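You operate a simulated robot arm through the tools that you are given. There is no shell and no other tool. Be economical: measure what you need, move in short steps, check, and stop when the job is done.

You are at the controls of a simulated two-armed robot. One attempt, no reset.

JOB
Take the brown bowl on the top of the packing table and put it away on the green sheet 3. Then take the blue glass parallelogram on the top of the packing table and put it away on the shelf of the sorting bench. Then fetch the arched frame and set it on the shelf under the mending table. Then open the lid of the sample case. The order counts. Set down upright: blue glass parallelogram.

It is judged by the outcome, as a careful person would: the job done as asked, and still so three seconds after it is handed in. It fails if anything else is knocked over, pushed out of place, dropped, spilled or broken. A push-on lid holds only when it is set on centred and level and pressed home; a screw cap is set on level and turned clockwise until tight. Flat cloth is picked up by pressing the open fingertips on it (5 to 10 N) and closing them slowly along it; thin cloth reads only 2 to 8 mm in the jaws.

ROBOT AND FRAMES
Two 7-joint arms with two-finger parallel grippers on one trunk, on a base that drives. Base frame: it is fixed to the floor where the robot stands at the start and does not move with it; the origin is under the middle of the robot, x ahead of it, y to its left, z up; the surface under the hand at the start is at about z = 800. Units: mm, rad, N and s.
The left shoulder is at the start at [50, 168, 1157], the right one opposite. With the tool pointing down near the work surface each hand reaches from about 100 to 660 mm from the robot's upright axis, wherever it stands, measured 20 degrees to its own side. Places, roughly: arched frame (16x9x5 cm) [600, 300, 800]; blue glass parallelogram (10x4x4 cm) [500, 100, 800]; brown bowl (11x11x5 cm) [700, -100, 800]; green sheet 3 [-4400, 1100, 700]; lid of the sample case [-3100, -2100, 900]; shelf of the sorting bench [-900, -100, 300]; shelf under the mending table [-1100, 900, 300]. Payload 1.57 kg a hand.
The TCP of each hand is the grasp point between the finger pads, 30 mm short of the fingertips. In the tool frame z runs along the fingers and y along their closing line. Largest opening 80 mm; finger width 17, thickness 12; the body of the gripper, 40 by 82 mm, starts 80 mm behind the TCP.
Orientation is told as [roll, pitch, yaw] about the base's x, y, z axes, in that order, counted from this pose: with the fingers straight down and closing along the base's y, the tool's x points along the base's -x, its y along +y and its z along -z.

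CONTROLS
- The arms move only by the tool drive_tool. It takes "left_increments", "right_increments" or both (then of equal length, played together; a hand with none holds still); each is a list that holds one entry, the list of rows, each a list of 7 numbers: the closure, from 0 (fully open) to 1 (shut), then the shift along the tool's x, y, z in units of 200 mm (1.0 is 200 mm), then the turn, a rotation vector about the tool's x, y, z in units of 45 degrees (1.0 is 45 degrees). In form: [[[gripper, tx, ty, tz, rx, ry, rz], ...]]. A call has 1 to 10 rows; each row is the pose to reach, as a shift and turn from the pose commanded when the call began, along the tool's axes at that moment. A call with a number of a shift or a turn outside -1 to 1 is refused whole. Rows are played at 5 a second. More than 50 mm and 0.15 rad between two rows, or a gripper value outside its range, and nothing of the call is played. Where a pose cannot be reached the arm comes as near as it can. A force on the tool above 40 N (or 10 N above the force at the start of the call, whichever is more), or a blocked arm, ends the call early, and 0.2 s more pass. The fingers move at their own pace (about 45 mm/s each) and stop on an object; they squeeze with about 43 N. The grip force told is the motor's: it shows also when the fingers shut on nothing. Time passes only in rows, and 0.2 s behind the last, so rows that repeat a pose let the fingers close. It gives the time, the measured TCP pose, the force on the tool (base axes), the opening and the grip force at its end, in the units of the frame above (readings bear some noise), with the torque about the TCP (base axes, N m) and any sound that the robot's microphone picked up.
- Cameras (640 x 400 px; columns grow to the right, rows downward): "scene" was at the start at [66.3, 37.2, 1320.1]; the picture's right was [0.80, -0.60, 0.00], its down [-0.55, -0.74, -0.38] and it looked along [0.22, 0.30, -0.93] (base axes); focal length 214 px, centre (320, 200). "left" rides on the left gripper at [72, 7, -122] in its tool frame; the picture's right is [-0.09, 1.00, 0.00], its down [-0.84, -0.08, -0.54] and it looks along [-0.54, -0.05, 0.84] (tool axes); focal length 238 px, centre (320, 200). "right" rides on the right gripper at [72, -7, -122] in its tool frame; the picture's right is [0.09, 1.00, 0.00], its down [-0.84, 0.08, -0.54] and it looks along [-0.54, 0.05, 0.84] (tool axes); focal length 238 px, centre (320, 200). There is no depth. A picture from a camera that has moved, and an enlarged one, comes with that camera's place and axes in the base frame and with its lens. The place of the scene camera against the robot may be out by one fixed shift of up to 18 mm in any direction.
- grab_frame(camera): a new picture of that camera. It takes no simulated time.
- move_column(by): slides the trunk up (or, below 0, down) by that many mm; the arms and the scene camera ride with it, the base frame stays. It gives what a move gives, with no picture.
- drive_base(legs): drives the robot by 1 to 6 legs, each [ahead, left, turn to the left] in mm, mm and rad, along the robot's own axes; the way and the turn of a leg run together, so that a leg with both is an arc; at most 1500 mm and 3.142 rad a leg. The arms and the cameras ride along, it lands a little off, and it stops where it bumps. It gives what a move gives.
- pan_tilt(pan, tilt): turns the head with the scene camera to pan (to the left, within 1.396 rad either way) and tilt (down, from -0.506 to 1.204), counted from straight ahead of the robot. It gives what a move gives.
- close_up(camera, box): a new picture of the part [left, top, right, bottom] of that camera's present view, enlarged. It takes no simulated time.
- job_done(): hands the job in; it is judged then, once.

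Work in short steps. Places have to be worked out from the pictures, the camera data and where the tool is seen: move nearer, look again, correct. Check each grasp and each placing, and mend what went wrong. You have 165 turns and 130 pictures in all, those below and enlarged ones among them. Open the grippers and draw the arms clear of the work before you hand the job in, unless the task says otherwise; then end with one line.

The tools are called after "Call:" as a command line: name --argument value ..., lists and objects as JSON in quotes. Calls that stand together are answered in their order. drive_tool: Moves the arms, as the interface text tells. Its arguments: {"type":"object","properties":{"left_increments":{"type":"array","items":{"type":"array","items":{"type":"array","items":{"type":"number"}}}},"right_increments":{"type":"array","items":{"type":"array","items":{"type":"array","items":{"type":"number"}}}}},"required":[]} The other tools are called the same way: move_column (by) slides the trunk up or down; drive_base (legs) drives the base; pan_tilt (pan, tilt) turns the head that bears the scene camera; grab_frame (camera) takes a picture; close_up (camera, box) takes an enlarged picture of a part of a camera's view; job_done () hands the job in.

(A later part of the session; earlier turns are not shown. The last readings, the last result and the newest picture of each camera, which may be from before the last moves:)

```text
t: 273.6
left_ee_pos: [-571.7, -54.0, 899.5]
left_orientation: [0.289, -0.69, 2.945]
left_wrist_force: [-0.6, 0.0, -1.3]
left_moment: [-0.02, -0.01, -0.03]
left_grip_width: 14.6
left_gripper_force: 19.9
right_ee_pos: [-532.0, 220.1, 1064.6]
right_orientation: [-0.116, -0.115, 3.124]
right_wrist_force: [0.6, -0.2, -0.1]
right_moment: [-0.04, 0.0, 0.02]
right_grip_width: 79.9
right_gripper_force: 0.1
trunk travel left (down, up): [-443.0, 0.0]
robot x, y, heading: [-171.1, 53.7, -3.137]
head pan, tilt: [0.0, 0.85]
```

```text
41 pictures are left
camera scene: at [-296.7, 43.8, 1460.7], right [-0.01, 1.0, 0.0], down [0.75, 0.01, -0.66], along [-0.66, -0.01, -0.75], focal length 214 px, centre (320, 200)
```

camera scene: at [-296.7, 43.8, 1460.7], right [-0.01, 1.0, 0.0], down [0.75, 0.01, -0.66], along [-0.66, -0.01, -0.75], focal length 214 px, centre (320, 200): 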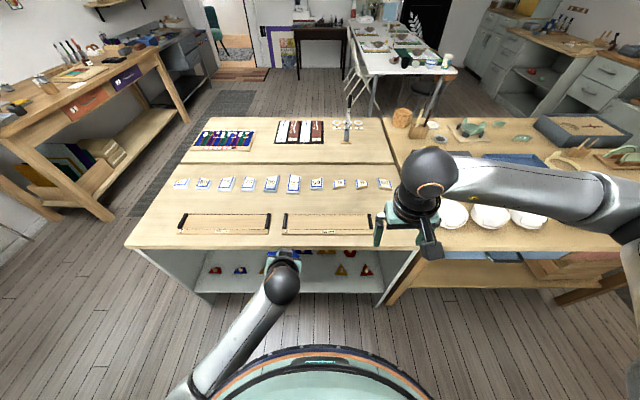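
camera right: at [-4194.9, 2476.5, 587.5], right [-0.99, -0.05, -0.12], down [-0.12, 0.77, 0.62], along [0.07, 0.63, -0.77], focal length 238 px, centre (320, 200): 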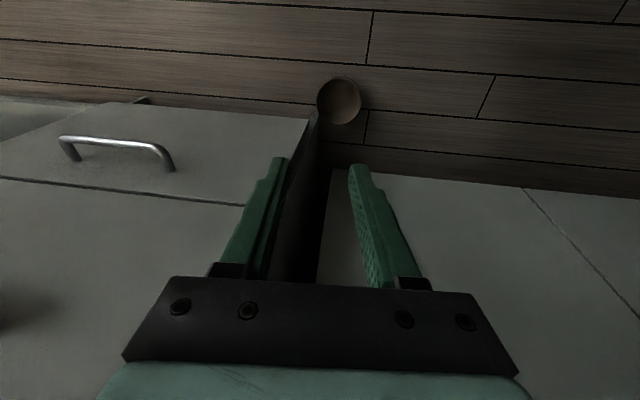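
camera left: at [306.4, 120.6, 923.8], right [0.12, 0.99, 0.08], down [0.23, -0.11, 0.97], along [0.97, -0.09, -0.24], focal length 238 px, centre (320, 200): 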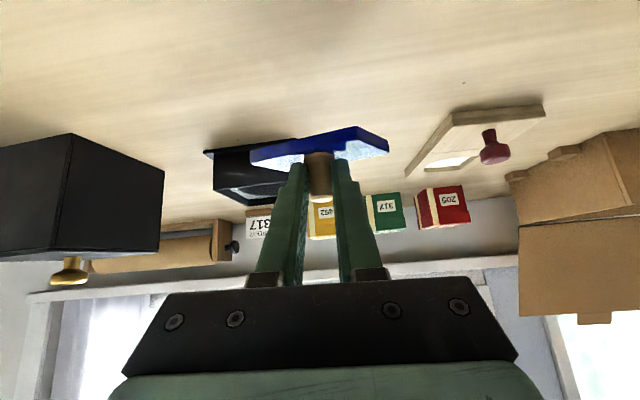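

I face the sorting bench; its shelf (front edge x≈−670) holds small coloured shapes at x≈−790. I correct the hand's orientation, back off slightly, and lower the trunk.

Call:
drive_tool --left_increments '[[[1, 0, 0, 0, -0.1, -0.035, 0.055], [1, 0, 0, 0, -0.217, -0.076, 0.115], [1, 0, 0, 0, -0.217, -0.076, 0.115]]]'

Call:
drive_base --legs '[[-70, 0, 0]]'

Call:
move_column --by -443

Call:
grab_frame --camera "left"

Call:
grab_frame --camera "scene"

```text
t: 274.6
left_ee_pos: [-589.1, -88.4, 907.8]
left_orientation: [0.655, -0.725, 2.76]
left_wrist_force: [0.1, 0.1, -1.3]
left_moment: [0.01, -0.01, -0.01]
left_grip_width: 14.5
left_gripper_force: 20.1
right_ee_pos: [-533.7, 220.7, 1065.0]
right_orientation: [-0.114, -0.116, 3.124]
right_wrist_force: [0.5, -0.4, -1.1]
right_moment: [-0.01, -0.01, 0.02]
right_grip_width: 79.9
right_gripper_force: 0.0
trunk travel left (down, up): [-443.0, 0.0]
robot x, y, heading: [-173.3, 54.5, -3.137]
head pan, tilt: [0.0, 0.85]
stopped in row 3 (left hand): the arm was blocked; the commanded pose is now the measured one
```

```text
t: 275.6
left_ee_pos: [-515.5, -87.9, 908.6]
left_orientation: [0.656, -0.725, 2.76]
left_wrist_force: [-0.1, 0.2, -0.4]
left_moment: [0.05, -0.02, -0.02]
left_grip_width: 14.2
left_gripper_force: 19.8
right_ee_pos: [-462.5, 221.5, 1063.6]
right_orientation: [-0.114, -0.116, 3.122]
right_wrist_force: [0.6, 0.2, -0.6]
right_moment: [0.01, 0.05, -0.02]
right_grip_width: 79.9
right_gripper_force: 0.0
trunk travel left (down, up): [-443.0, 0.0]
robot x, y, heading: [-98.9, 54.1, -3.133]
head pan, tilt: [0.0, 0.85]
```

```text
refused: -443 is not a number from -400 to 400
```

```text
40 pictures are left
camera left: at [-379.4, -68.4, 935.5], right [0.01, -0.86, 0.52], down [-0.2, 0.5, 0.84], along [-0.98, -0.11, -0.16], focal length 238 px, centre (320, 200)
```

left: 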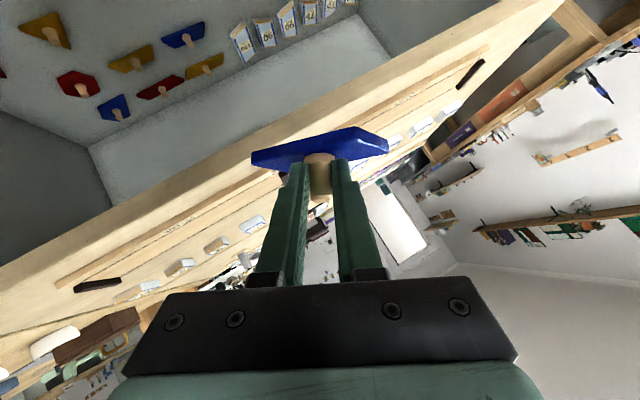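

```text
39 pictures are left
camera scene: at [-224.9, 44.6, 1460.8], right [-0.01, 1.0, 0.0], down [0.75, 0.01, -0.66], along [-0.66, -0.01, -0.75], focal length 214 px, centre (320, 200)
```

scene: 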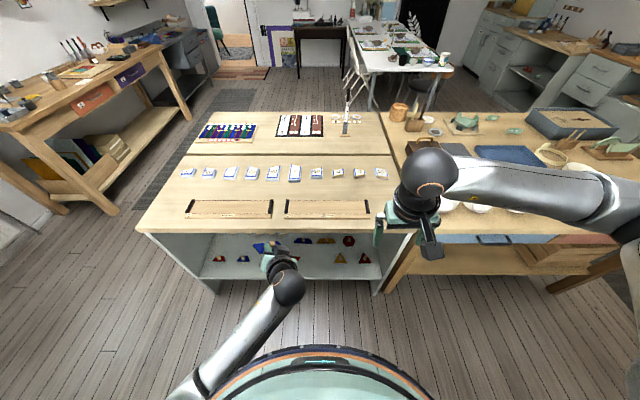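

The folded arm is at a joint limit and rolled further. I move the hand forward and down (relative to the shoulder) while rotating back level, then lower the trunk.

Call:
drive_tool --left_increments '[[[1, 0.02, -0.05, 0.1, 0, 0, 0], [1, 0.04, -0.1, 0.2, -0.13, 0.01, 0.07], [1, 0.06, -0.153, 0.32, -0.26, 0.02, 0.15], [1, 0.06, -0.153, 0.32, -0.39, 0.04, 0.22], [1, 0.06, -0.153, 0.32, -0.52, 0.05, 0.295], [1, 0.06, -0.153, 0.32, -0.52, 0.05, 0.295]]]'

Call:
move_column --by -390

Call:
close_up --camera "scene" --box '[130, 120, 430, 300]'

```text
t: 276.9
left_ee_pos: [-552.8, -158.3, 831.1]
left_orientation: [1.277, -0.428, 2.579]
left_wrist_force: [0.1, 0.5, -0.9]
left_moment: [0.01, -0.04, 0.02]
left_grip_width: 14.4
left_gripper_force: 20.3
right_ee_pos: [-462.4, 222.3, 1064.2]
right_orientation: [-0.113, -0.115, 3.124]
right_wrist_force: [-1.1, 0.1, 0.3]
right_moment: [-0.04, 0.0, 0.02]
right_grip_width: 80.3
right_gripper_force: 0.0
trunk travel left (down, up): [-443.0, 0.0]
robot x, y, heading: [-100.8, 54.7, -3.137]
head pan, tilt: [0.0, 0.85]
stopped in row 6 (left hand): the arm was blocked; the commanded pose is now the measured one
```

```text
t: 280.7
left_ee_pos: [-564.8, -149.7, 497.9]
left_orientation: [1.306, -0.545, 2.565]
left_wrist_force: [0.4, -0.9, -1.7]
left_moment: [0.06, 0.03, 0.02]
left_grip_width: 14.4
left_gripper_force: 19.8
right_ee_pos: [-453.7, 224.6, 693.4]
right_orientation: [-0.106, -0.139, 3.123]
right_wrist_force: [0.9, -0.1, -0.3]
right_moment: [0.04, 0.01, 0.0]
right_grip_width: 80.4
right_gripper_force: 0.0
trunk travel left (down, up): [-53.0, 390.0]
robot x, y, heading: [-98.0, 55.6, -3.131]
head pan, tilt: [0.0, 0.85]
```

```text
2.13 times, centred on (280, 210) of scene
camera zoom: at [-208.4, 50.3, 1085.1], right [-0.01, 1.0, -0.01], down [0.74, 0.0, -0.68], along [-0.68, -0.01, -0.74], focal length 458 px, centre (405, 179)
```

zoom: 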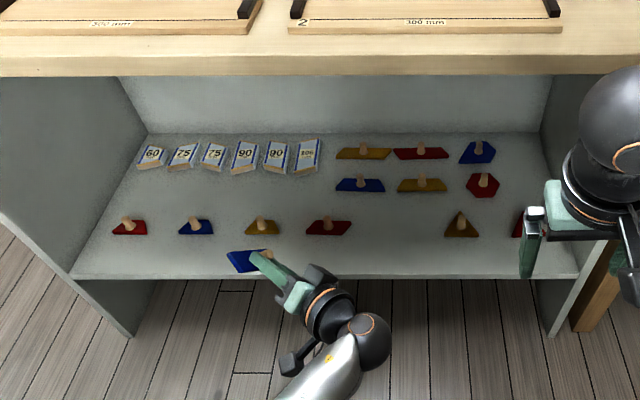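

The left forearm has ended up folded low against the robot's own front. I raise the trunk again and swing the left hand out to the left in free air to unfold the elbow.

Call:
move_column --by 200

Call:
drive_tool --left_increments '[[[1, 0.09, 0.1, 0.15, 0, 0, 0], [1, 0.18, 0.2, 0.3, 0, 0, 0], [1, 0.27, 0.3, 0.45, 0, 0, 0], [1, 0.36, 0.4, 0.6, 0, 0, 0], [1, 0.46, 0.49, 0.73, 0, 0, 0]]]'

Call:
grab_frame --camera "scene"

```text
t: 282.8
left_ee_pos: [-551.5, -159.1, 643.7]
left_orientation: [1.276, -0.429, 2.579]
left_wrist_force: [0.3, 0.1, -1.5]
left_moment: [0.02, 0.01, -0.01]
left_grip_width: 14.7
left_gripper_force: 20.0
right_ee_pos: [-462.4, 222.3, 874.2]
right_orientation: [-0.117, -0.114, 3.122]
right_wrist_force: [-0.1, -0.4, 0.1]
right_moment: [-0.01, 0.02, -0.03]
right_grip_width: 79.9
right_gripper_force: 0.0
trunk travel left (down, up): [-253.0, 190.0]
robot x, y, heading: [-101.5, 54.6, -3.131]
head pan, tilt: [0.0, 0.85]
```

```text
t: 284.0
left_ee_pos: [-553.1, -357.1, 653.0]
left_orientation: [1.273, -0.433, 2.578]
left_wrist_force: [0.2, -0.2, -0.1]
left_moment: [0.02, 0.03, -0.02]
left_grip_width: 14.5
left_gripper_force: 20.1
right_ee_pos: [-461.3, 221.6, 875.1]
right_orientation: [-0.115, -0.115, 3.124]
right_wrist_force: [0.8, 0.2, 0.4]
right_moment: [-0.03, 0.02, -0.01]
right_grip_width: 80.0
right_gripper_force: 0.0
trunk travel left (down, up): [-253.0, 190.0]
robot x, y, heading: [-99.5, 54.0, -3.131]
head pan, tilt: [0.0, 0.85]
```

```text
37 pictures are left
camera scene: at [-225.9, 44.4, 1270.7], right [-0.01, 1.0, 0.0], down [0.75, 0.01, -0.66], along [-0.66, -0.01, -0.75], focal length 214 px, centre (320, 200)
```

scene: 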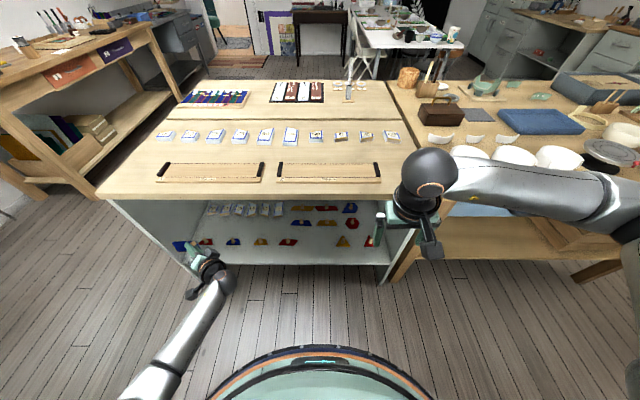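

The arm is now free and unfolded. I rotate the hand back to level (about 1.1 rad) in free air.

Call:
drive_tool --left_increments '[[[1, 0, 0, 0, 0.13, 0, -0.085], [1, 0, 0, 0, 0.26, 0, -0.17], [1, 0, 0, 0, 0.39, 0.01, -0.255], [1, 0, 0, 0, 0.52, 0.01, -0.34], [1, 0, 0, 0, 0.65, 0.015, -0.425], [1, 0, 0, 0, 0.78, 0.02, -0.51], [1, 0, 0, 0, 0.91, 0.02, -0.59]]]'

```text
t: 285.6
left_ee_pos: [-552.5, -355.2, 650.7]
left_orientation: [0.322, -0.751, 2.972]
left_wrist_force: [0.0, 0.2, -1.0]
left_moment: [0.02, -0.02, 0.0]
left_grip_width: 14.5
left_gripper_force: 20.0
right_ee_pos: [-463.4, 221.9, 874.4]
right_orientation: [-0.115, -0.117, 3.122]
right_wrist_force: [0.2, 0.2, 0.4]
right_moment: [0.01, 0.01, -0.02]
right_grip_width: 80.0
right_gripper_force: 0.0
trunk travel left (down, up): [-253.0, 190.0]
robot x, y, heading: [-101.4, 57.3, -3.133]
head pan, tilt: [0.0, 0.85]
```

Level within 0.3 rad; I finish the correction, lower the trunk the rest of the way, strafe right, and bring the hand over in front of the gap in the shelf's front row (y≈20).

Call:
drive_tool --left_increments '[[[1, 0, 0, 0, 0.13, 0, -0.08], [1, 0, 0, 0, 0.27, 0, -0.17], [1, 0, 0, 0, 0.27, 0, -0.17]]]'

Call:
move_column --by -253

Call:
drive_base --legs '[[0, -145, 0]]'

Call:
drive_tool --left_increments '[[[1, 0, -0.2, 0, 0, 0, 0], [1, 0, -0.4, 0, 0, 0, 0], [1, 0, -0.6, 0, 0, 0, 0], [1, 0, -0.8, 0, 0, 0, 0], [1, 0, -1.0, 0, 0, 0, 0]]]'

Call:
grab_frame --camera "left"

```text
t: 286.4
left_ee_pos: [-553.8, -355.6, 650.6]
left_orientation: [-0.014, -0.77, -3.129]
left_wrist_force: [-0.1, -0.9, -0.5]
left_moment: [-0.01, 0.01, -0.01]
left_grip_width: 14.7
left_gripper_force: 20.0
right_ee_pos: [-462.6, 221.7, 874.4]
right_orientation: [-0.115, -0.115, 3.123]
right_wrist_force: [0.0, 0.4, 0.8]
right_moment: [-0.01, 0.01, 0.0]
right_grip_width: 79.6
right_gripper_force: 0.1
trunk travel left (down, up): [-253.0, 190.0]
robot x, y, heading: [-93.8, 55.4, -3.136]
head pan, tilt: [0.0, 0.85]
```

```text
t: 289.1
left_ee_pos: [-552.9, -355.4, 399.0]
left_orientation: [-0.015, -0.771, -3.128]
left_wrist_force: [-0.5, 0.0, -0.8]
left_moment: [0.01, 0.0, 0.01]
left_grip_width: 14.4
left_gripper_force: 20.1
right_ee_pos: [-462.9, 220.9, 621.6]
right_orientation: [-0.116, -0.116, 3.122]
right_wrist_force: [0.2, -0.3, 0.6]
right_moment: [-0.03, 0.03, -0.04]
right_grip_width: 79.9
right_gripper_force: 0.1
trunk travel left (down, up): [0.0, 443.0]
robot x, y, heading: [-102.7, 54.1, -3.132]
head pan, tilt: [0.0, 0.85]
```

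```text
t: 291.0
left_ee_pos: [-555.2, -210.4, 396.9]
left_orientation: [-0.014, -0.771, -3.133]
left_wrist_force: [0.2, 0.4, -0.6]
left_moment: [-0.02, -0.02, 0.01]
left_grip_width: 14.6
left_gripper_force: 19.8
right_ee_pos: [-463.5, 366.0, 622.2]
right_orientation: [-0.116, -0.116, 3.119]
right_wrist_force: [-0.3, 0.1, 0.0]
right_moment: [0.0, -0.01, -0.04]
right_grip_width: 80.0
right_gripper_force: 0.0
trunk travel left (down, up): [0.0, 443.0]
robot x, y, heading: [-101.4, 193.8, -3.14]
head pan, tilt: [0.0, 0.85]
```

```text
t: 292.2
left_ee_pos: [-554.5, -12.5, 399.7]
left_orientation: [-0.007, -0.773, -3.134]
left_wrist_force: [0.4, 0.1, -1.2]
left_moment: [0.0, -0.02, -0.01]
left_grip_width: 14.5
left_gripper_force: 20.3
right_ee_pos: [-463.3, 366.2, 622.4]
right_orientation: [-0.116, -0.114, 3.12]
right_wrist_force: [-0.4, -0.2, 0.9]
right_moment: [-0.02, 0.01, 0.03]
right_grip_width: 79.8
right_gripper_force: 0.0
trunk travel left (down, up): [0.0, 443.0]
robot x, y, heading: [-103.0, 200.1, -3.136]
head pan, tilt: [0.0, 0.85]
```

```text
36 pictures are left
camera left: at [-416.9, -18.4, 436.6], right [-0.06, -1.0, 0.06], down [-0.22, 0.07, 0.97], along [-0.97, 0.05, -0.22], focal length 238 px, centre (320, 200)
```

left: 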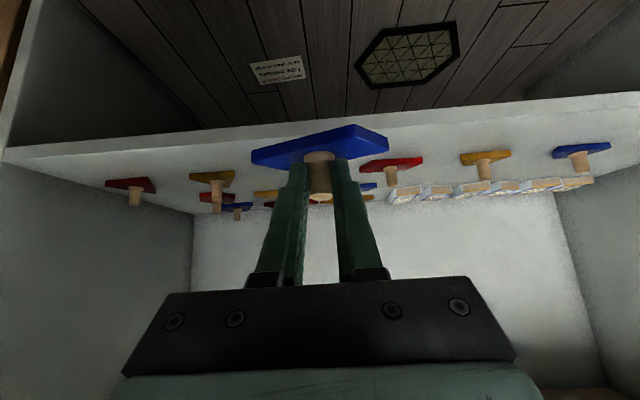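

The gap is centred at y≈26, front row at x≈−768, shelf edge −658. I shift the hand 38 mm right and drive in 190 mm with the glass well above the shelf.

Call:
drive_tool --left_increments '[[[1, 0, -0.1, 0, 0, 0, 0], [1, 0, -0.19, 0, 0, 0, 0]]]'

Call:
drive_base --legs '[[188, 0, 0]]'

Call:
grab_frame --camera "left"

Call:
close_up --camera "scene" --box '[160, 120, 420, 280]'

```text
t: 293.0
left_ee_pos: [-560.7, -35.2, 400.4]
left_orientation: [0.118, -0.779, 3.112]
left_wrist_force: [-0.3, -0.5, -0.9]
left_moment: [0.0, 0.01, 0.01]
left_grip_width: 14.5
left_gripper_force: 20.8
right_ee_pos: [-462.2, 366.5, 620.1]
right_orientation: [-0.116, -0.116, 3.118]
right_wrist_force: [-0.6, -0.4, 1.2]
right_moment: [-0.01, 0.03, 0.0]
right_grip_width: 79.8
right_gripper_force: 0.0
trunk travel left (down, up): [0.0, 443.0]
robot x, y, heading: [-101.4, 198.2, -3.137]
head pan, tilt: [0.0, 0.85]
stopped in row 2 (left hand): the arm was blocked; the commanded pose is now the measured one
```

```text
t: 294.6
left_ee_pos: [-747.4, -35.8, 399.6]
left_orientation: [0.123, -0.776, 3.106]
left_wrist_force: [0.0, -0.1, -0.7]
left_moment: [0.01, 0.03, -0.01]
left_grip_width: 14.6
left_gripper_force: 19.9
right_ee_pos: [-644.7, 367.4, 621.5]
right_orientation: [-0.118, -0.108, 3.124]
right_wrist_force: [-0.5, 0.4, -0.1]
right_moment: [0.02, 0.02, 0.0]
right_grip_width: 80.0
right_gripper_force: 0.2
trunk travel left (down, up): [0.0, 443.0]
robot x, y, heading: [-287.5, 194.6, -3.138]
head pan, tilt: [0.0, 0.85]
stopped in leg 1: the force on the tool passed its limit at 56 N (the readings are from after the stop); the commanded pose is now the measured one
```

```text
35 pictures are left
camera left: at [-609.9, -32.3, 437.2], right [-0.01, -0.99, 0.15], down [-0.22, 0.15, 0.96], along [-0.97, -0.02, -0.22], focal length 238 px, centre (320, 200)
```

left: 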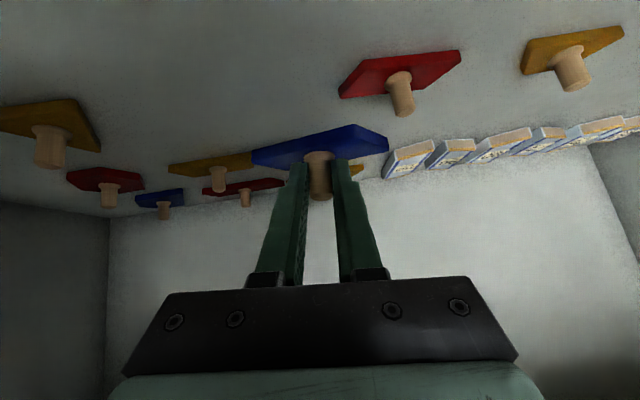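

```text
2.46 times, centred on (290, 200) of scene
camera zoom: at [-414.1, 188.5, 1018.1], right [0.0, 1.0, 0.0], down [0.75, 0.0, -0.66], along [-0.66, 0.0, -0.75], focal length 528 px, centre (394, 200)
```

zoom: 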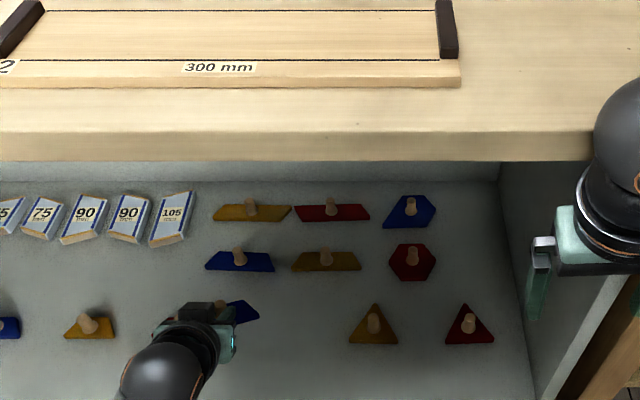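

The right hand bumped the bench's side panel, and the left elbow resists moving inward. I pull the right hand back, then strafe the base right 62 mm so the glass comes over the gap.

Call:
drive_tool --right_increments '[[[0, 0.2, 0, 0, 0, 0, 0], [0, 0.4, -0.1, 0, 0, 0, 0], [0, 0.55, -0.2, 0, 0, 0, 0]]]' --left_increments '[[[1, 0, 0, 0, 0.05, 0, 0], [1, 0, 0, 0, 0.1, 0, 0], [1, 0, 0, 0, 0.14, 0, 0]]]'

Call:
drive_base --legs '[[0, -62, 0]]'

Call:
grab_frame --camera "left"

```text
t: 295.4
left_ee_pos: [-747.6, -36.1, 400.8]
left_orientation: [0.012, -0.776, 3.109]
left_wrist_force: [-0.6, -0.1, -0.1]
left_moment: [0.02, -0.02, 0.01]
left_grip_width: 14.5
left_gripper_force: 20.4
right_ee_pos: [-568.9, 390.1, 611.9]
right_orientation: [-0.118, -0.107, 3.122]
right_wrist_force: [-0.4, 0.1, -0.2]
right_moment: [0.0, 0.01, 0.03]
right_grip_width: 80.1
right_gripper_force: 0.0
right hand out of reach, approached as far as the arm can: row 3
trunk travel left (down, up): [0.0, 443.0]
robot x, y, heading: [-286.3, 193.8, -3.142]
head pan, tilt: [0.0, 0.85]
```

```text
t: 296.6
left_ee_pos: [-748.2, 25.9, 401.4]
left_orientation: [0.013, -0.776, 3.106]
left_wrist_force: [-0.2, 0.1, -0.6]
left_moment: [-0.03, -0.01, -0.02]
left_grip_width: 14.3
left_gripper_force: 20.3
right_ee_pos: [-569.4, 452.1, 612.8]
right_orientation: [-0.12, -0.108, 3.124]
right_wrist_force: [-0.7, -0.5, 0.8]
right_moment: [-0.01, 0.0, -0.02]
right_grip_width: 79.8
right_gripper_force: 0.1
trunk travel left (down, up): [0.0, 443.0]
robot x, y, heading: [-284.7, 261.1, -3.143]
head pan, tilt: [0.0, 0.85]
```

```text
33 pictures are left
camera left: at [-610.6, 16.0, 437.1], right [-0.09, -0.99, 0.07], down [-0.22, 0.09, 0.97], along [-0.97, 0.07, -0.22], focal length 238 px, centre (320, 200)
```

left: 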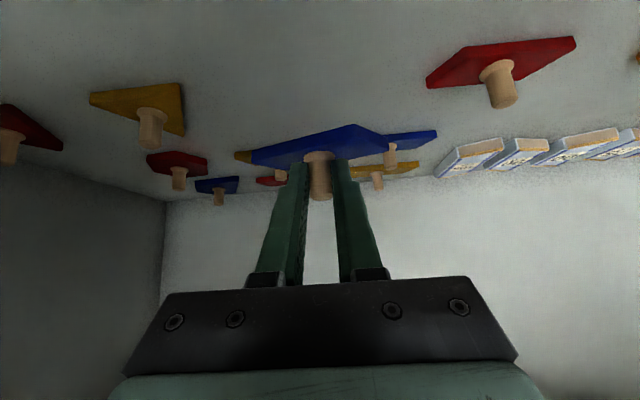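

Centred in the gap. Lower straight down in stages, watching the force.

Call:
drive_tool --left_increments '[[[1, 0.08, 0, 0.08, 0, 0, 0], [1, 0.16, 0, 0.16, 0, 0, 0], [1, 0.175, 0, 0.178, 0, 0, 0], [1, 0.175, 0, 0.178, 0, 0, 0]]]'

Call:
grab_frame --camera "left"

```text
t: 297.6
left_ee_pos: [-747.1, 25.7, 349.9]
left_orientation: [0.016, -0.776, 3.107]
left_wrist_force: [0.9, -0.5, -0.8]
left_moment: [0.02, -0.01, 0.0]
left_grip_width: 14.5
left_gripper_force: 20.0
right_ee_pos: [-569.3, 452.1, 613.2]
right_orientation: [-0.118, -0.109, 3.123]
right_wrist_force: [-0.2, -0.7, -0.6]
right_moment: [0.01, -0.04, 0.02]
right_grip_width: 80.3
right_gripper_force: 0.0
trunk travel left (down, up): [0.0, 443.0]
robot x, y, heading: [-287.1, 262.6, -3.141]
head pan, tilt: [0.0, 0.85]
```

```text
32 pictures are left
camera left: at [-610.6, 15.9, 386.8], right [-0.09, -0.99, 0.07], down [-0.21, 0.09, 0.97], along [-0.97, 0.07, -0.22], focal length 238 px, centre (320, 200)
```

left: 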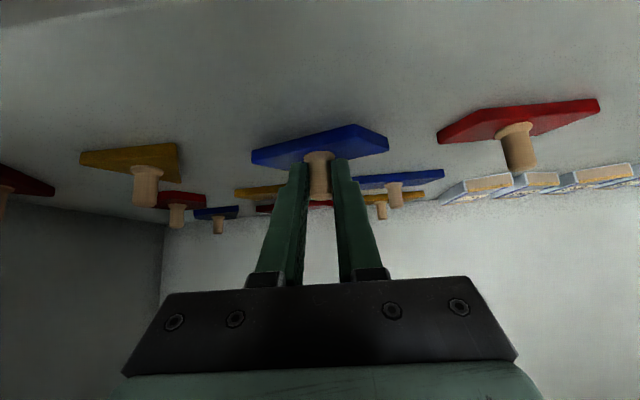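

No contact yet. I continue down in 3 mm steps.

Call:
drive_tool --left_increments '[[[1, 0.01, 0, 0.0105, 0, 0, 0], [1, 0.02, 0, 0.021, 0, 0, 0], [1, 0.02, 0, 0.021, 0, 0, 0]]]'

Call:
drive_tool --left_increments '[[[1, 0.007, 0, 0.007, 0, 0, 0], [1, 0.014, 0, 0.014, 0, 0, 0], [1, 0.014, 0, 0.014, 0, 0, 0]]]'

```text
t: 298.4
left_ee_pos: [-747.7, 25.1, 345.4]
left_orientation: [0.013, -0.776, 3.106]
left_wrist_force: [0.1, -0.1, -1.0]
left_moment: [-0.02, 0.0, -0.02]
left_grip_width: 14.4
left_gripper_force: 20.3
right_ee_pos: [-569.0, 450.9, 611.6]
right_orientation: [-0.119, -0.108, 3.125]
right_wrist_force: [0.1, 0.2, -0.5]
right_moment: [0.03, 0.0, 0.02]
right_grip_width: 79.6
right_gripper_force: 0.1
trunk travel left (down, up): [0.0, 443.0]
robot x, y, heading: [-289.2, 258.8, -3.135]
head pan, tilt: [0.0, 0.85]
```

```text
t: 299.2
left_ee_pos: [-748.0, 24.7, 340.5]
left_orientation: [0.013, -0.776, 3.107]
left_wrist_force: [-0.4, -1.1, -0.5]
left_moment: [0.01, 0.02, 0.0]
left_grip_width: 14.4
left_gripper_force: 19.9
right_ee_pos: [-568.8, 452.1, 613.0]
right_orientation: [-0.118, -0.106, 3.125]
right_wrist_force: [-0.1, -0.3, 0.4]
right_moment: [-0.01, -0.05, -0.02]
right_grip_width: 79.8
right_gripper_force: 0.0
trunk travel left (down, up): [0.0, 443.0]
robot x, y, heading: [-288.2, 258.4, -3.142]
head pan, tilt: [0.0, 0.85]
```

Call:
drive_tool --left_increments '[[[1, 0.007, 0, 0.007, 0, 0, 0], [1, 0.014, 0, 0.014, 0, 0, 0], [1, 0.02, 0, 0.02, 0, 0, 0], [1, 0.025, 0, 0.025, 0, 0, 0], [1, 0.025, 0, 0.025, 0, 0, 0]]]'

Call:
grab_frame --camera "left"

```text
t: 300.4
left_ee_pos: [-750.2, 26.2, 336.6]
left_orientation: [0.012, -0.785, 3.107]
left_wrist_force: [0.3, 1.9, 18.7]
left_moment: [0.15, 0.06, -0.02]
left_grip_width: 14.6
left_gripper_force: 20.0
right_ee_pos: [-568.4, 451.8, 612.4]
right_orientation: [-0.117, -0.107, 3.123]
right_wrist_force: [0.0, -0.1, 0.2]
right_moment: [0.01, -0.03, -0.04]
right_grip_width: 80.0
right_gripper_force: 0.0
trunk travel left (down, up): [0.0, 443.0]
robot x, y, heading: [-289.6, 261.5, -3.141]
head pan, tilt: [0.0, 0.85]
```

```text
31 pictures are left
camera left: at [-612.6, 15.9, 372.4], right [-0.09, -0.99, 0.07], down [-0.21, 0.09, 0.97], along [-0.97, 0.07, -0.21], focal length 238 px, centre (320, 200)
```

left: 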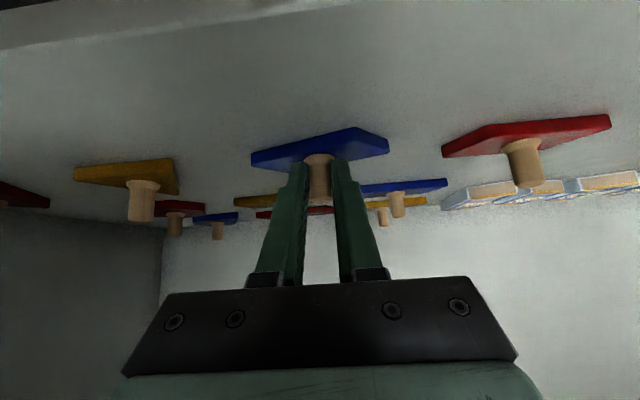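

Contact (19 N): the glass is standing on the shelf. I relieve slightly, open, and withdraw along the tool axis.

Call:
drive_tool --left_increments '[[[1, -0.005, 0, -0.005, 0, 0, 0], [0.8, -0.005, 0, -0.005, 0, 0, 0], [0.6, -0.005, 0, -0.005, 0, 0, 0], [0.4, -0.005, 0, -0.005, 0, 0, 0], [0.4, -0.005, 0, -0.1, 0, 0, 0], [0.4, -0.005, 0, -0.25, 0, 0, 0]]]'

Call:
grab_frame --camera "left"

```text
t: 301.8
left_ee_pos: [-711.7, 23.6, 368.4]
left_orientation: [0.011, -0.773, 3.107]
left_wrist_force: [0.6, 0.2, -0.1]
left_moment: [0.0, 0.03, -0.02]
left_grip_width: 48.0
left_gripper_force: 0.1
right_ee_pos: [-569.8, 451.9, 612.6]
right_orientation: [-0.116, -0.112, 3.124]
right_wrist_force: [-0.1, 0.7, 0.9]
right_moment: [-0.02, 0.0, 0.03]
right_grip_width: 80.1
right_gripper_force: 0.1
trunk travel left (down, up): [0.0, 443.0]
robot x, y, heading: [-290.0, 259.1, -3.135]
head pan, tilt: [0.0, 0.85]
```

```text
30 pictures are left
camera left: at [-575.6, 13.8, 406.1], right [-0.09, -0.99, 0.07], down [-0.22, 0.09, 0.97], along [-0.97, 0.07, -0.23], focal length 238 px, centre (320, 200)
```

left: 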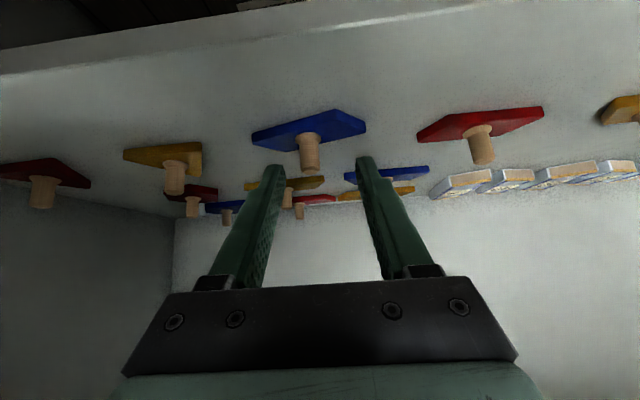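

The blue glass stands upright on the shelf. Next the arched frame: back out, raise the trunk, turn round, and go to the packing table.

Call:
drive_base --legs '[[-170, 0, 0]]'

Call:
move_column --by 400

Call:
drive_tool --left_increments '[[[0, -0.1, 0.1, -0.12, 0, 0, 0], [0, -0.2, 0.2, -0.24, 0, 0, 0], [0, -0.3, 0.2, -0.34, 0, 0, 0]]]' --right_increments '[[[0, -0.1, 0, -0.2, 0, 0, 0], [0, -0.2, 0, -0.4, 0, 0, 0], [0, -0.2, 0, -0.6, 0, 0, 0]]]'

Call:
drive_base --legs '[[0, 0, -1.57], [0, 0, -1.57], [0, -160, 0]]'

Call:
grab_frame --camera "left"

```text
t: 303.3
left_ee_pos: [-543.1, 23.0, 370.6]
left_orientation: [0.015, -0.775, 3.108]
left_wrist_force: [-0.3, 0.2, 0.4]
left_moment: [0.01, -0.02, -0.02]
left_grip_width: 48.0
left_gripper_force: 0.0
right_ee_pos: [-397.9, 452.7, 612.7]
right_orientation: [-0.116, -0.107, 3.123]
right_wrist_force: [-0.7, 0.2, 0.3]
right_moment: [0.01, 0.03, -0.03]
right_grip_width: 79.8
right_gripper_force: 0.1
trunk travel left (down, up): [0.0, 443.0]
robot x, y, heading: [-115.1, 259.4, -3.138]
head pan, tilt: [0.0, 0.85]
```

```text
t: 307.1
left_ee_pos: [-542.7, 23.8, 770.8]
left_orientation: [0.015, -0.778, 3.106]
left_wrist_force: [0.4, 0.3, -0.4]
left_moment: [-0.01, 0.02, 0.03]
left_grip_width: 48.1
left_gripper_force: 0.1
right_ee_pos: [-397.7, 453.0, 1011.4]
right_orientation: [-0.12, -0.105, 3.125]
right_wrist_force: [0.2, -0.3, 0.6]
right_moment: [-0.02, -0.02, 0.02]
right_grip_width: 80.2
right_gripper_force: 0.0
trunk travel left (down, up): [-400.0, 43.0]
robot x, y, heading: [-116.6, 258.9, -3.14]
head pan, tilt: [0.0, 0.85]
```

```text
t: 307.9
left_ee_pos: [-537.2, -16.8, 862.2]
left_orientation: [0.011, -0.775, 3.108]
left_wrist_force: [0.0, -0.4, -0.2]
left_moment: [-0.05, -0.02, 0.03]
left_grip_width: 80.1
left_gripper_force: 0.0
right_ee_pos: [-425.5, 438.1, 1137.5]
right_orientation: [-0.119, -0.106, 3.126]
right_wrist_force: [-0.3, -0.5, 0.4]
right_moment: [0.04, 0.01, -0.01]
right_grip_width: 79.9
right_gripper_force: 0.1
trunk travel left (down, up): [-400.0, 43.0]
robot x, y, heading: [-120.4, 259.5, -3.144]
head pan, tilt: [0.0, 0.85]
```

```text
t: 317.7
left_ee_pos: [307.6, 362.7, 861.9]
left_orientation: [0.014, -0.776, -0.066]
left_wrist_force: [0.3, 0.8, 0.5]
left_moment: [0.01, 0.06, -0.02]
left_grip_width: 79.8
left_gripper_force: 0.1
right_ee_pos: [180.7, -88.3, 1136.4]
right_orientation: [-0.117, -0.108, -0.049]
right_wrist_force: [1.0, -0.6, -0.6]
right_moment: [0.0, 0.01, 0.0]
right_grip_width: 80.0
right_gripper_force: 0.1
trunk travel left (down, up): [-400.0, 43.0]
robot x, y, heading: [-119.4, 99.0, -0.026]
head pan, tilt: [0.0, 0.85]
```

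```text
29 pictures are left
camera left: at [171.7, 376.2, 898.5], right [0.12, 0.99, 0.07], down [0.21, -0.1, 0.97], along [0.97, -0.1, -0.22], focal length 238 px, centre (320, 200)
```

left: 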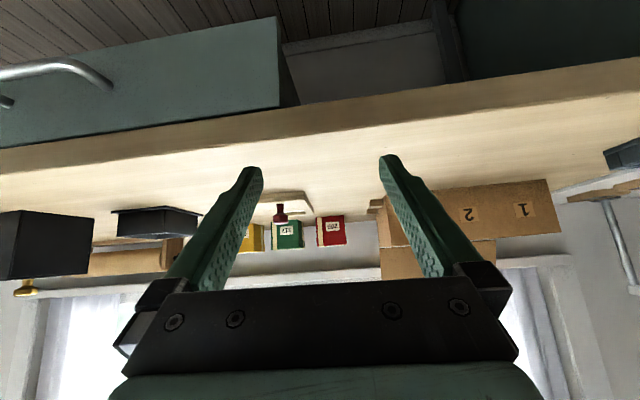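

The frame's knob (539, 268) is ahead-right of the left hand. I strafe right 92 mm and drive ahead 150 mm, then look.

Call:
drive_base --legs '[[0, -88, 0.026], [150, 0, 0]]'

Call:
grab_frame --camera "left"

```text
t: 320.1
left_ee_pos: [450.1, 285.2, 860.9]
left_orientation: [0.014, -0.775, -0.041]
left_wrist_force: [-0.7, -0.2, 0.0]
left_moment: [-0.01, -0.06, -0.02]
left_grip_width: 80.2
left_gripper_force: 0.1
right_ee_pos: [335.2, -167.2, 1137.1]
right_orientation: [-0.117, -0.106, -0.024]
right_wrist_force: [-0.2, -0.4, 0.4]
right_moment: [-0.02, 0.03, 0.0]
right_grip_width: 80.4
right_gripper_force: 0.0
trunk travel left (down, up): [-400.0, 43.0]
robot x, y, heading: [26.9, 12.2, -0.001]
head pan, tilt: [0.0, 0.85]
```

```text
28 pictures are left
camera left: at [314.6, 296.0, 898.2], right [0.1, 0.99, 0.07], down [0.22, -0.09, 0.97], along [0.97, -0.08, -0.22], focal length 238 px, centre (320, 200)
```

left: 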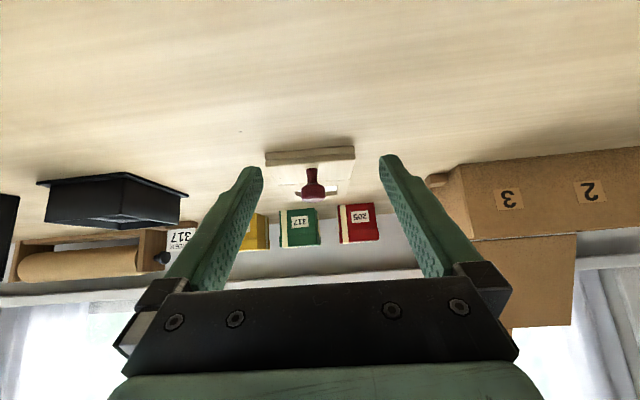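

The knob's neck is at about (539, 271), z 818–845. I align sideways, drive 60 mm closer with the fingers straddling the knob, then settle down to it.

Call:
drive_tool --left_increments '[[[0, 0, -0.065, 0, 0, 0, 0], [0, 0, -0.065, 0, 0, 0, 0]]]'

Call:
drive_base --legs '[[60, 0, 0]]'

Call:
drive_tool --left_increments '[[[0, -0.01, 0, 0.06, 0, 0, 0], [0, -0.014, 0, 0.105, 0, 0, 0], [0, -0.014, 0, 0.105, 0, 0, 0]]]'

Call:
grab_frame --camera "left"

```text
t: 320.7
left_ee_pos: [450.3, 273.2, 861.9]
left_orientation: [0.013, -0.778, -0.042]
left_wrist_force: [0.3, 0.1, -0.2]
left_moment: [-0.03, -0.01, 0.02]
left_grip_width: 80.2
left_gripper_force: 0.1
right_ee_pos: [334.0, -166.7, 1136.4]
right_orientation: [-0.117, -0.108, -0.023]
right_wrist_force: [1.0, -1.1, -0.7]
right_moment: [-0.02, -0.01, 0.02]
right_grip_width: 80.0
right_gripper_force: 0.0
trunk travel left (down, up): [-400.0, 43.0]
robot x, y, heading: [30.2, 12.7, -0.002]
head pan, tilt: [0.0, 0.85]
```

```text
t: 321.7
left_ee_pos: [510.6, 271.9, 861.9]
left_orientation: [0.013, -0.774, -0.042]
left_wrist_force: [-0.4, 0.2, 0.1]
left_moment: [0.03, -0.01, 0.02]
left_grip_width: 79.9
left_gripper_force: 0.0
right_ee_pos: [395.7, -168.2, 1137.0]
right_orientation: [-0.116, -0.105, -0.024]
right_wrist_force: [0.6, 0.0, 0.4]
right_moment: [0.01, -0.04, 0.01]
right_grip_width: 79.6
right_gripper_force: 0.1
trunk travel left (down, up): [-400.0, 43.0]
robot x, y, heading: [88.7, 10.0, -0.009]
head pan, tilt: [0.0, 0.85]
```

```text
t: 322.5
left_ee_pos: [527.9, 271.9, 848.3]
left_orientation: [0.013, -0.777, -0.041]
left_wrist_force: [-0.6, 1.0, 0.6]
left_moment: [0.0, -0.03, 0.03]
left_grip_width: 80.0
left_gripper_force: 0.1
right_ee_pos: [394.9, -168.1, 1136.9]
right_orientation: [-0.115, -0.109, -0.023]
right_wrist_force: [-1.0, -0.6, -0.1]
right_moment: [0.0, 0.0, -0.01]
right_grip_width: 80.0
right_gripper_force: 0.0
trunk travel left (down, up): [-400.0, 43.0]
robot x, y, heading: [88.3, 14.4, -0.003]
head pan, tilt: [0.0, 0.85]
```

```text
27 pictures are left
camera left: at [391.2, 281.8, 885.9], right [0.1, 0.99, 0.07], down [0.21, -0.09, 0.97], along [0.97, -0.08, -0.22], focal length 238 px, centre (320, 200)
```

left: 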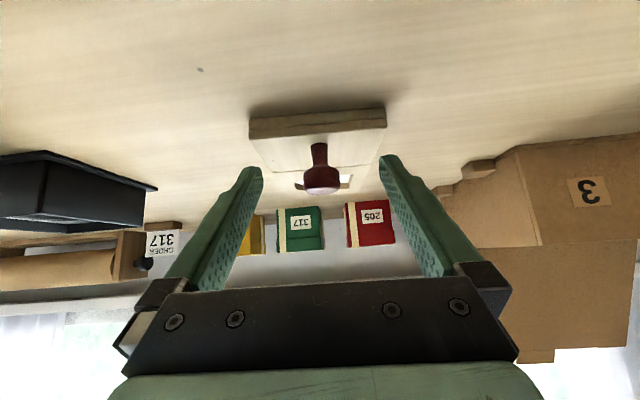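

The knob's head sits right between the pads. Close and test-lift slightly.

Call:
drive_tool --left_increments '[[[0.4, 0, 0, 0, 0, 0, 0], [0.8, 0, 0, 0, 0, 0, 0], [1, 0, 0, 0, 0, 0, 0], [1, 0, 0, 0, 0, 0, 0], [1, 0, 0, 0, 0, 0, 0], [1, -0.05, 0, -0.05, 0, 0, 0], [1, -0.1, 0, -0.1, 0, 0, 0], [1, -0.1, 0, -0.1, 0, 0, 0]]]'

Call:
grab_frame --camera "left"

```text
t: 324.3
left_ee_pos: [527.2, 270.2, 878.5]
left_orientation: [0.014, -0.776, -0.039]
left_wrist_force: [-0.1, -0.4, -1.0]
left_moment: [0.03, 0.07, 0.02]
left_grip_width: 22.7
left_gripper_force: 35.7
right_ee_pos: [395.7, -167.9, 1136.3]
right_orientation: [-0.116, -0.108, -0.024]
right_wrist_force: [0.2, -0.2, -0.1]
right_moment: [-0.01, -0.02, 0.0]
right_grip_width: 79.9
right_gripper_force: 0.1
trunk travel left (down, up): [-400.0, 43.0]
robot x, y, heading: [85.1, 9.4, 0.002]
head pan, tilt: [0.0, 0.85]
```

```text
26 pictures are left
camera left: at [391.5, 281.7, 915.5], right [0.1, 0.99, 0.07], down [0.21, -0.09, 0.97], along [0.97, -0.08, -0.22], focal length 238 px, centre (320, 200)
```

left: 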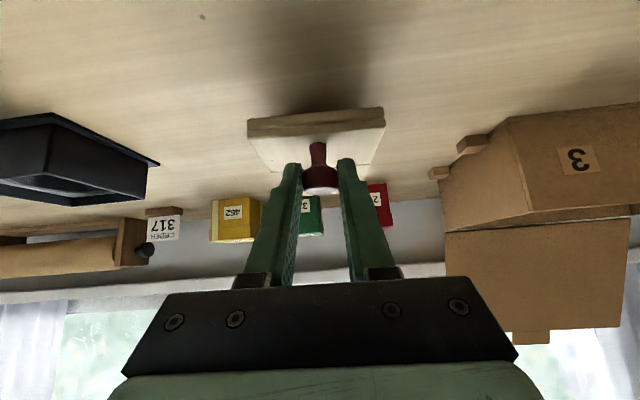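

The frame is up, held by its knob. I back straight off the table, turn left, and drive along to face the mending table at y≈1150.

Call:
drive_base --legs '[[-335, 0, 0], [0, 0, 1.57], [500, -230, 0], [640, 0, 0], [0, 0, 1.57]]'

Call:
pan_tilt --pan 0.2 --tilt 0.85

Call:
grab_frame --camera "scene"

```text
t: 340.1
left_ee_pos: [-457.7, 879.7, 879.0]
left_orientation: [0.017, -0.777, 3.127]
left_wrist_force: [-0.1, 0.2, -1.3]
left_moment: [0.01, -0.06, 0.0]
left_grip_width: 23.0
left_gripper_force: 35.3
right_ee_pos: [-337.1, 1321.2, 1137.1]
right_orientation: [-0.119, -0.108, -3.138]
right_wrist_force: [0.2, 0.5, 0.0]
right_moment: [0.0, -0.02, 0.01]
right_grip_width: 80.1
right_gripper_force: 0.1
trunk travel left (down, up): [-400.0, 43.0]
robot x, y, heading: [-28.1, 1152.6, -3.119]
head pan, tilt: [0.0, 0.85]
```

```text
t: 340.8
left_ee_pos: [-458.4, 880.6, 877.6]
left_orientation: [0.015, -0.775, 3.128]
left_wrist_force: [-0.8, -0.7, -1.4]
left_moment: [0.0, -0.09, 0.02]
left_grip_width: 22.5
left_gripper_force: 35.2
right_ee_pos: [-337.8, 1320.5, 1137.2]
right_orientation: [-0.116, -0.108, -3.138]
right_wrist_force: [0.0, 0.4, 0.2]
right_moment: [-0.04, 0.0, 0.0]
right_grip_width: 79.8
right_gripper_force: 0.1
trunk travel left (down, up): [-400.0, 43.0]
robot x, y, heading: [-25.3, 1151.0, -3.117]
head pan, tilt: [0.201, 0.85]
```

```text
25 pictures are left
camera scene: at [-149.9, 1122.9, 1418.0], right [-0.22, 0.97, 0.0], down [0.73, 0.17, -0.66], along [-0.64, -0.15, -0.75], focal length 214 px, centre (320, 200)
```

scene: 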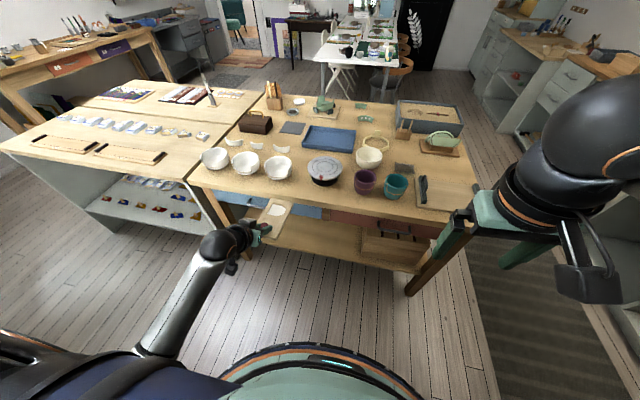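

The shelf under the mending table is free around y 500–1180 (front edge x≈−642). I back 50 mm, lower the trunk, and lower the hand to just above shelf height.

Call:
drive_base --legs '[[-50, 0, -0.02]]'

Call:
move_column --by -400

Call:
drive_tool --left_increments '[[[1, 0.1, 0, 0.1, 0, 0, 0], [1, 0.2, 0, 0.2, 0, 0, 0], [1, 0.3, 0, 0.3, 0, 0, 0]]]'

Call:
grab_frame --camera "left"

```text
t: 341.8
left_ee_pos: [-413.3, 889.3, 879.1]
left_orientation: [0.012, -0.777, 3.106]
left_wrist_force: [0.5, -0.3, -0.5]
left_moment: [0.01, -0.06, 0.03]
left_grip_width: 22.7
left_gripper_force: 35.3
right_ee_pos: [-282.9, 1328.2, 1137.7]
right_orientation: [-0.115, -0.108, 3.123]
right_wrist_force: [-0.6, -0.4, 0.6]
right_moment: [0.04, 0.01, 0.04]
right_grip_width: 80.0
right_gripper_force: 0.1
trunk travel left (down, up): [-400.0, 43.0]
robot x, y, heading: [23.6, 1149.9, -3.143]
head pan, tilt: [0.201, 0.85]
```

```text
t: 345.6
left_ee_pos: [-414.3, 888.3, 478.2]
left_orientation: [0.013, -0.777, 3.105]
left_wrist_force: [-0.7, 0.8, -1.6]
left_moment: [-0.04, -0.08, 0.01]
left_grip_width: 22.7
left_gripper_force: 35.2
right_ee_pos: [-284.2, 1327.7, 736.7]
right_orientation: [-0.117, -0.11, 3.125]
right_wrist_force: [-0.6, -0.2, -0.4]
right_moment: [0.01, 0.02, 0.04]
right_grip_width: 79.9
right_gripper_force: 0.0
trunk travel left (down, up): [0.0, 443.0]
robot x, y, heading: [22.4, 1150.9, -3.145]
head pan, tilt: [0.201, 0.85]
```

```text
t: 346.4
left_ee_pos: [-412.8, 889.6, 392.1]
left_orientation: [0.012, -0.776, 3.103]
left_wrist_force: [-0.2, 0.2, -0.3]
left_moment: [-0.03, -0.09, 0.01]
left_grip_width: 22.8
left_gripper_force: 34.7
right_ee_pos: [-285.0, 1328.6, 736.7]
right_orientation: [-0.117, -0.109, 3.125]
right_wrist_force: [-0.2, -0.1, 0.6]
right_moment: [-0.01, -0.01, -0.01]
right_grip_width: 80.1
right_gripper_force: 0.0
trunk travel left (down, up): [0.0, 443.0]
robot x, y, heading: [25.1, 1150.0, -3.137]
head pan, tilt: [0.201, 0.85]
```

```text
24 pictures are left
camera left: at [-275.6, 880.3, 428.4], right [-0.09, -0.99, 0.07], down [-0.22, 0.09, 0.97], along [-0.97, 0.07, -0.22], focal length 238 px, centre (320, 200)
```

left: 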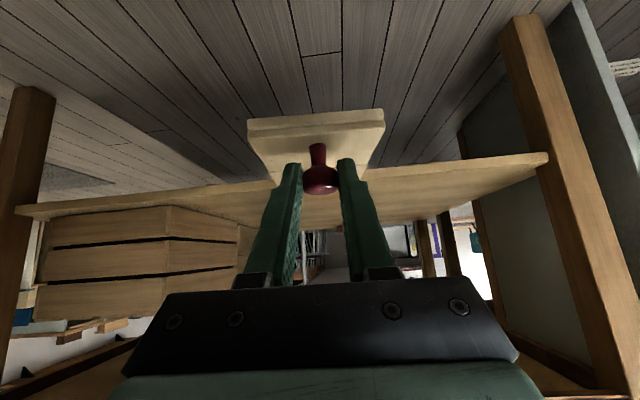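

The frame looks level, about 30 mm above the shelf. I drive in 296 mm.

Call:
drive_base --legs '[[296, 0, 0]]'

Call:
grab_frame --camera "left"

```text
t: 348.4
left_ee_pos: [-706.1, 890.0, 392.9]
left_orientation: [0.013, -0.778, 3.101]
left_wrist_force: [0.3, 0.2, -0.4]
left_moment: [0.02, -0.08, -0.04]
left_grip_width: 22.7
left_gripper_force: 35.2
right_ee_pos: [-573.7, 1329.3, 737.4]
right_orientation: [-0.117, -0.107, 3.121]
right_wrist_force: [0.1, 0.4, -0.4]
right_moment: [0.03, -0.01, 0.01]
right_grip_width: 80.1
right_gripper_force: 0.0
trunk travel left (down, up): [0.0, 443.0]
robot x, y, heading: [-265.7, 1148.2, -3.142]
head pan, tilt: [0.201, 0.85]
```

```text
23 pictures are left
camera left: at [-567.4, 880.4, 428.9], right [-0.09, -0.99, 0.07], down [-0.22, 0.09, 0.97], along [-0.97, 0.08, -0.22], focal length 238 px, centre (320, 200)
```

left: 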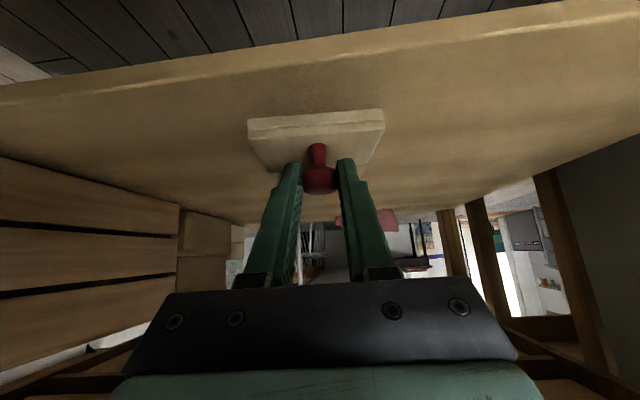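

The shelf's front edge appears to be nearer x≈−700, so the frame must go further in. I extend the left hand 80 mm forward, then view.

Call:
drive_tool --left_increments '[[[1, -0.1, 0, 0.095, 0, 0, 0], [1, -0.2, 0, 0.19, 0, 0, 0], [1, -0.29, 0, 0.28, 0, 0, 0], [1, -0.29, 0, 0.28, 0, 0, 0]]]'

Call:
pan_tilt --pan 0.4 --tilt 0.9

Call:
grab_frame --camera "left"

Call:
grab_frame --camera "scene"

```text
t: 349.4
left_ee_pos: [-785.5, 893.2, 392.6]
left_orientation: [0.013, -0.775, 3.104]
left_wrist_force: [-0.2, -0.3, -0.8]
left_moment: [-0.01, -0.09, 0.02]
left_grip_width: 22.7
left_gripper_force: 35.4
right_ee_pos: [-573.9, 1329.1, 737.1]
right_orientation: [-0.116, -0.108, 3.12]
right_wrist_force: [0.2, -0.5, -0.2]
right_moment: [-0.02, 0.03, -0.01]
right_grip_width: 79.9
right_gripper_force: 0.0
trunk travel left (down, up): [0.0, 443.0]
robot x, y, heading: [-269.1, 1150.8, -3.142]
head pan, tilt: [0.201, 0.85]
```

```text
t: 350.1
left_ee_pos: [-785.8, 893.4, 393.8]
left_orientation: [0.014, -0.774, 3.104]
left_wrist_force: [-0.6, -0.3, -1.8]
left_moment: [-0.02, -0.07, 0.0]
left_grip_width: 22.5
left_gripper_force: 35.2
right_ee_pos: [-573.7, 1328.6, 737.0]
right_orientation: [-0.117, -0.11, 3.122]
right_wrist_force: [0.1, -0.1, 0.2]
right_moment: [0.01, -0.02, 0.01]
right_grip_width: 79.8
right_gripper_force: 0.1
trunk travel left (down, up): [0.0, 443.0]
robot x, y, heading: [-265.2, 1152.6, -3.143]
head pan, tilt: [0.4, 0.901]
```

```text
22 pictures are left
camera left: at [-647.5, 883.2, 430.1], right [-0.09, -0.99, 0.07], down [-0.22, 0.09, 0.97], along [-0.97, 0.08, -0.22], focal length 238 px, centre (320, 200)
```

left: 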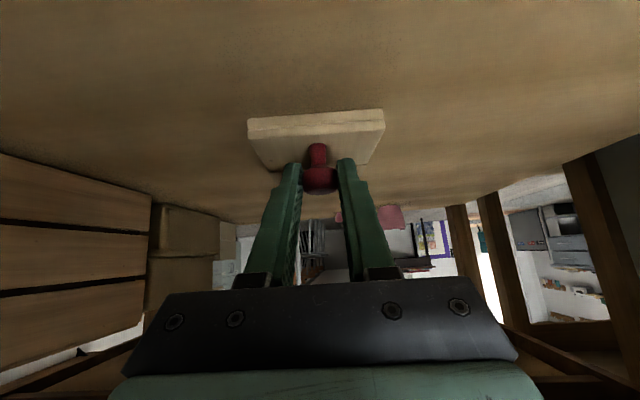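

```text
21 pictures are left
camera scene: at [-384.4, 1112.1, 1014.1], right [-0.39, 0.92, 0.0], down [0.72, 0.3, -0.62], along [-0.57, -0.24, -0.78], focal length 214 px, centre (320, 200)
```

scene: 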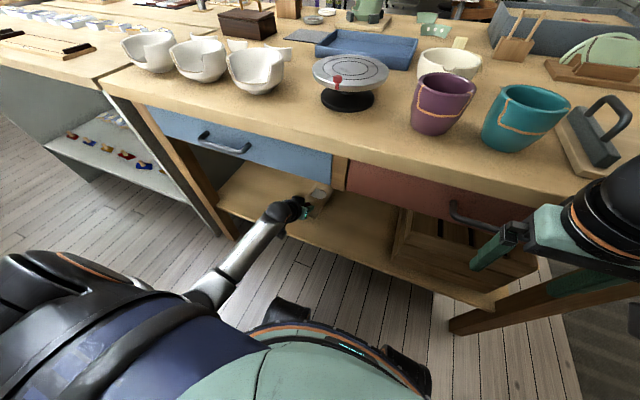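

The frame is now well inside the shelf. I lower in stages to contact.

Call:
drive_tool --left_increments '[[[1, 0.06, 0, 0.06, 0, 0, 0], [1, 0.11, 0, 0.11, 0, 0, 0], [1, 0.125, 0, 0.125, 0, 0, 0], [1, 0.135, 0, 0.135, 0, 0, 0], [1, 0.145, 0, 0.145, 0, 0, 0], [1, 0.145, 0, 0.145, 0, 0, 0]]]'

Call:
drive_tool --left_increments '[[[1, 0.007, 0, 0.007, 0, 0, 0], [1, 0.014, 0, 0.014, 0, 0, 0], [1, 0.02, 0, 0.02, 0, 0, 0], [1, 0.025, 0, 0.025, 0, 0, 0], [1, 0.025, 0, 0.025, 0, 0, 0]]]'

```text
t: 351.5
left_ee_pos: [-784.4, 892.5, 352.3]
left_orientation: [0.014, -0.776, 3.102]
left_wrist_force: [0.0, -0.2, -0.5]
left_moment: [-0.02, -0.05, 0.0]
left_grip_width: 22.6
left_gripper_force: 35.2
right_ee_pos: [-574.7, 1328.4, 736.6]
right_orientation: [-0.116, -0.108, 3.12]
right_wrist_force: [0.2, -0.1, -0.6]
right_moment: [0.0, -0.04, 0.01]
right_grip_width: 79.8
right_gripper_force: 0.0
trunk travel left (down, up): [0.0, 443.0]
robot x, y, heading: [-266.9, 1149.7, -3.14]
head pan, tilt: [0.4, 0.901]
```

```text
t: 352.7
left_ee_pos: [-785.9, 892.2, 349.6]
left_orientation: [0.014, -0.785, 3.104]
left_wrist_force: [11.7, 1.6, 24.9]
left_moment: [0.03, -0.2, 0.01]
left_grip_width: 22.8
left_gripper_force: 35.5
right_ee_pos: [-574.3, 1328.8, 738.0]
right_orientation: [-0.116, -0.111, 3.121]
right_wrist_force: [-1.0, -0.1, 0.3]
right_moment: [-0.02, -0.04, -0.02]
right_grip_width: 79.8
right_gripper_force: 0.1
trunk travel left (down, up): [0.0, 443.0]
robot x, y, heading: [-264.9, 1150.3, -3.144]
head pan, tilt: [0.4, 0.901]
```

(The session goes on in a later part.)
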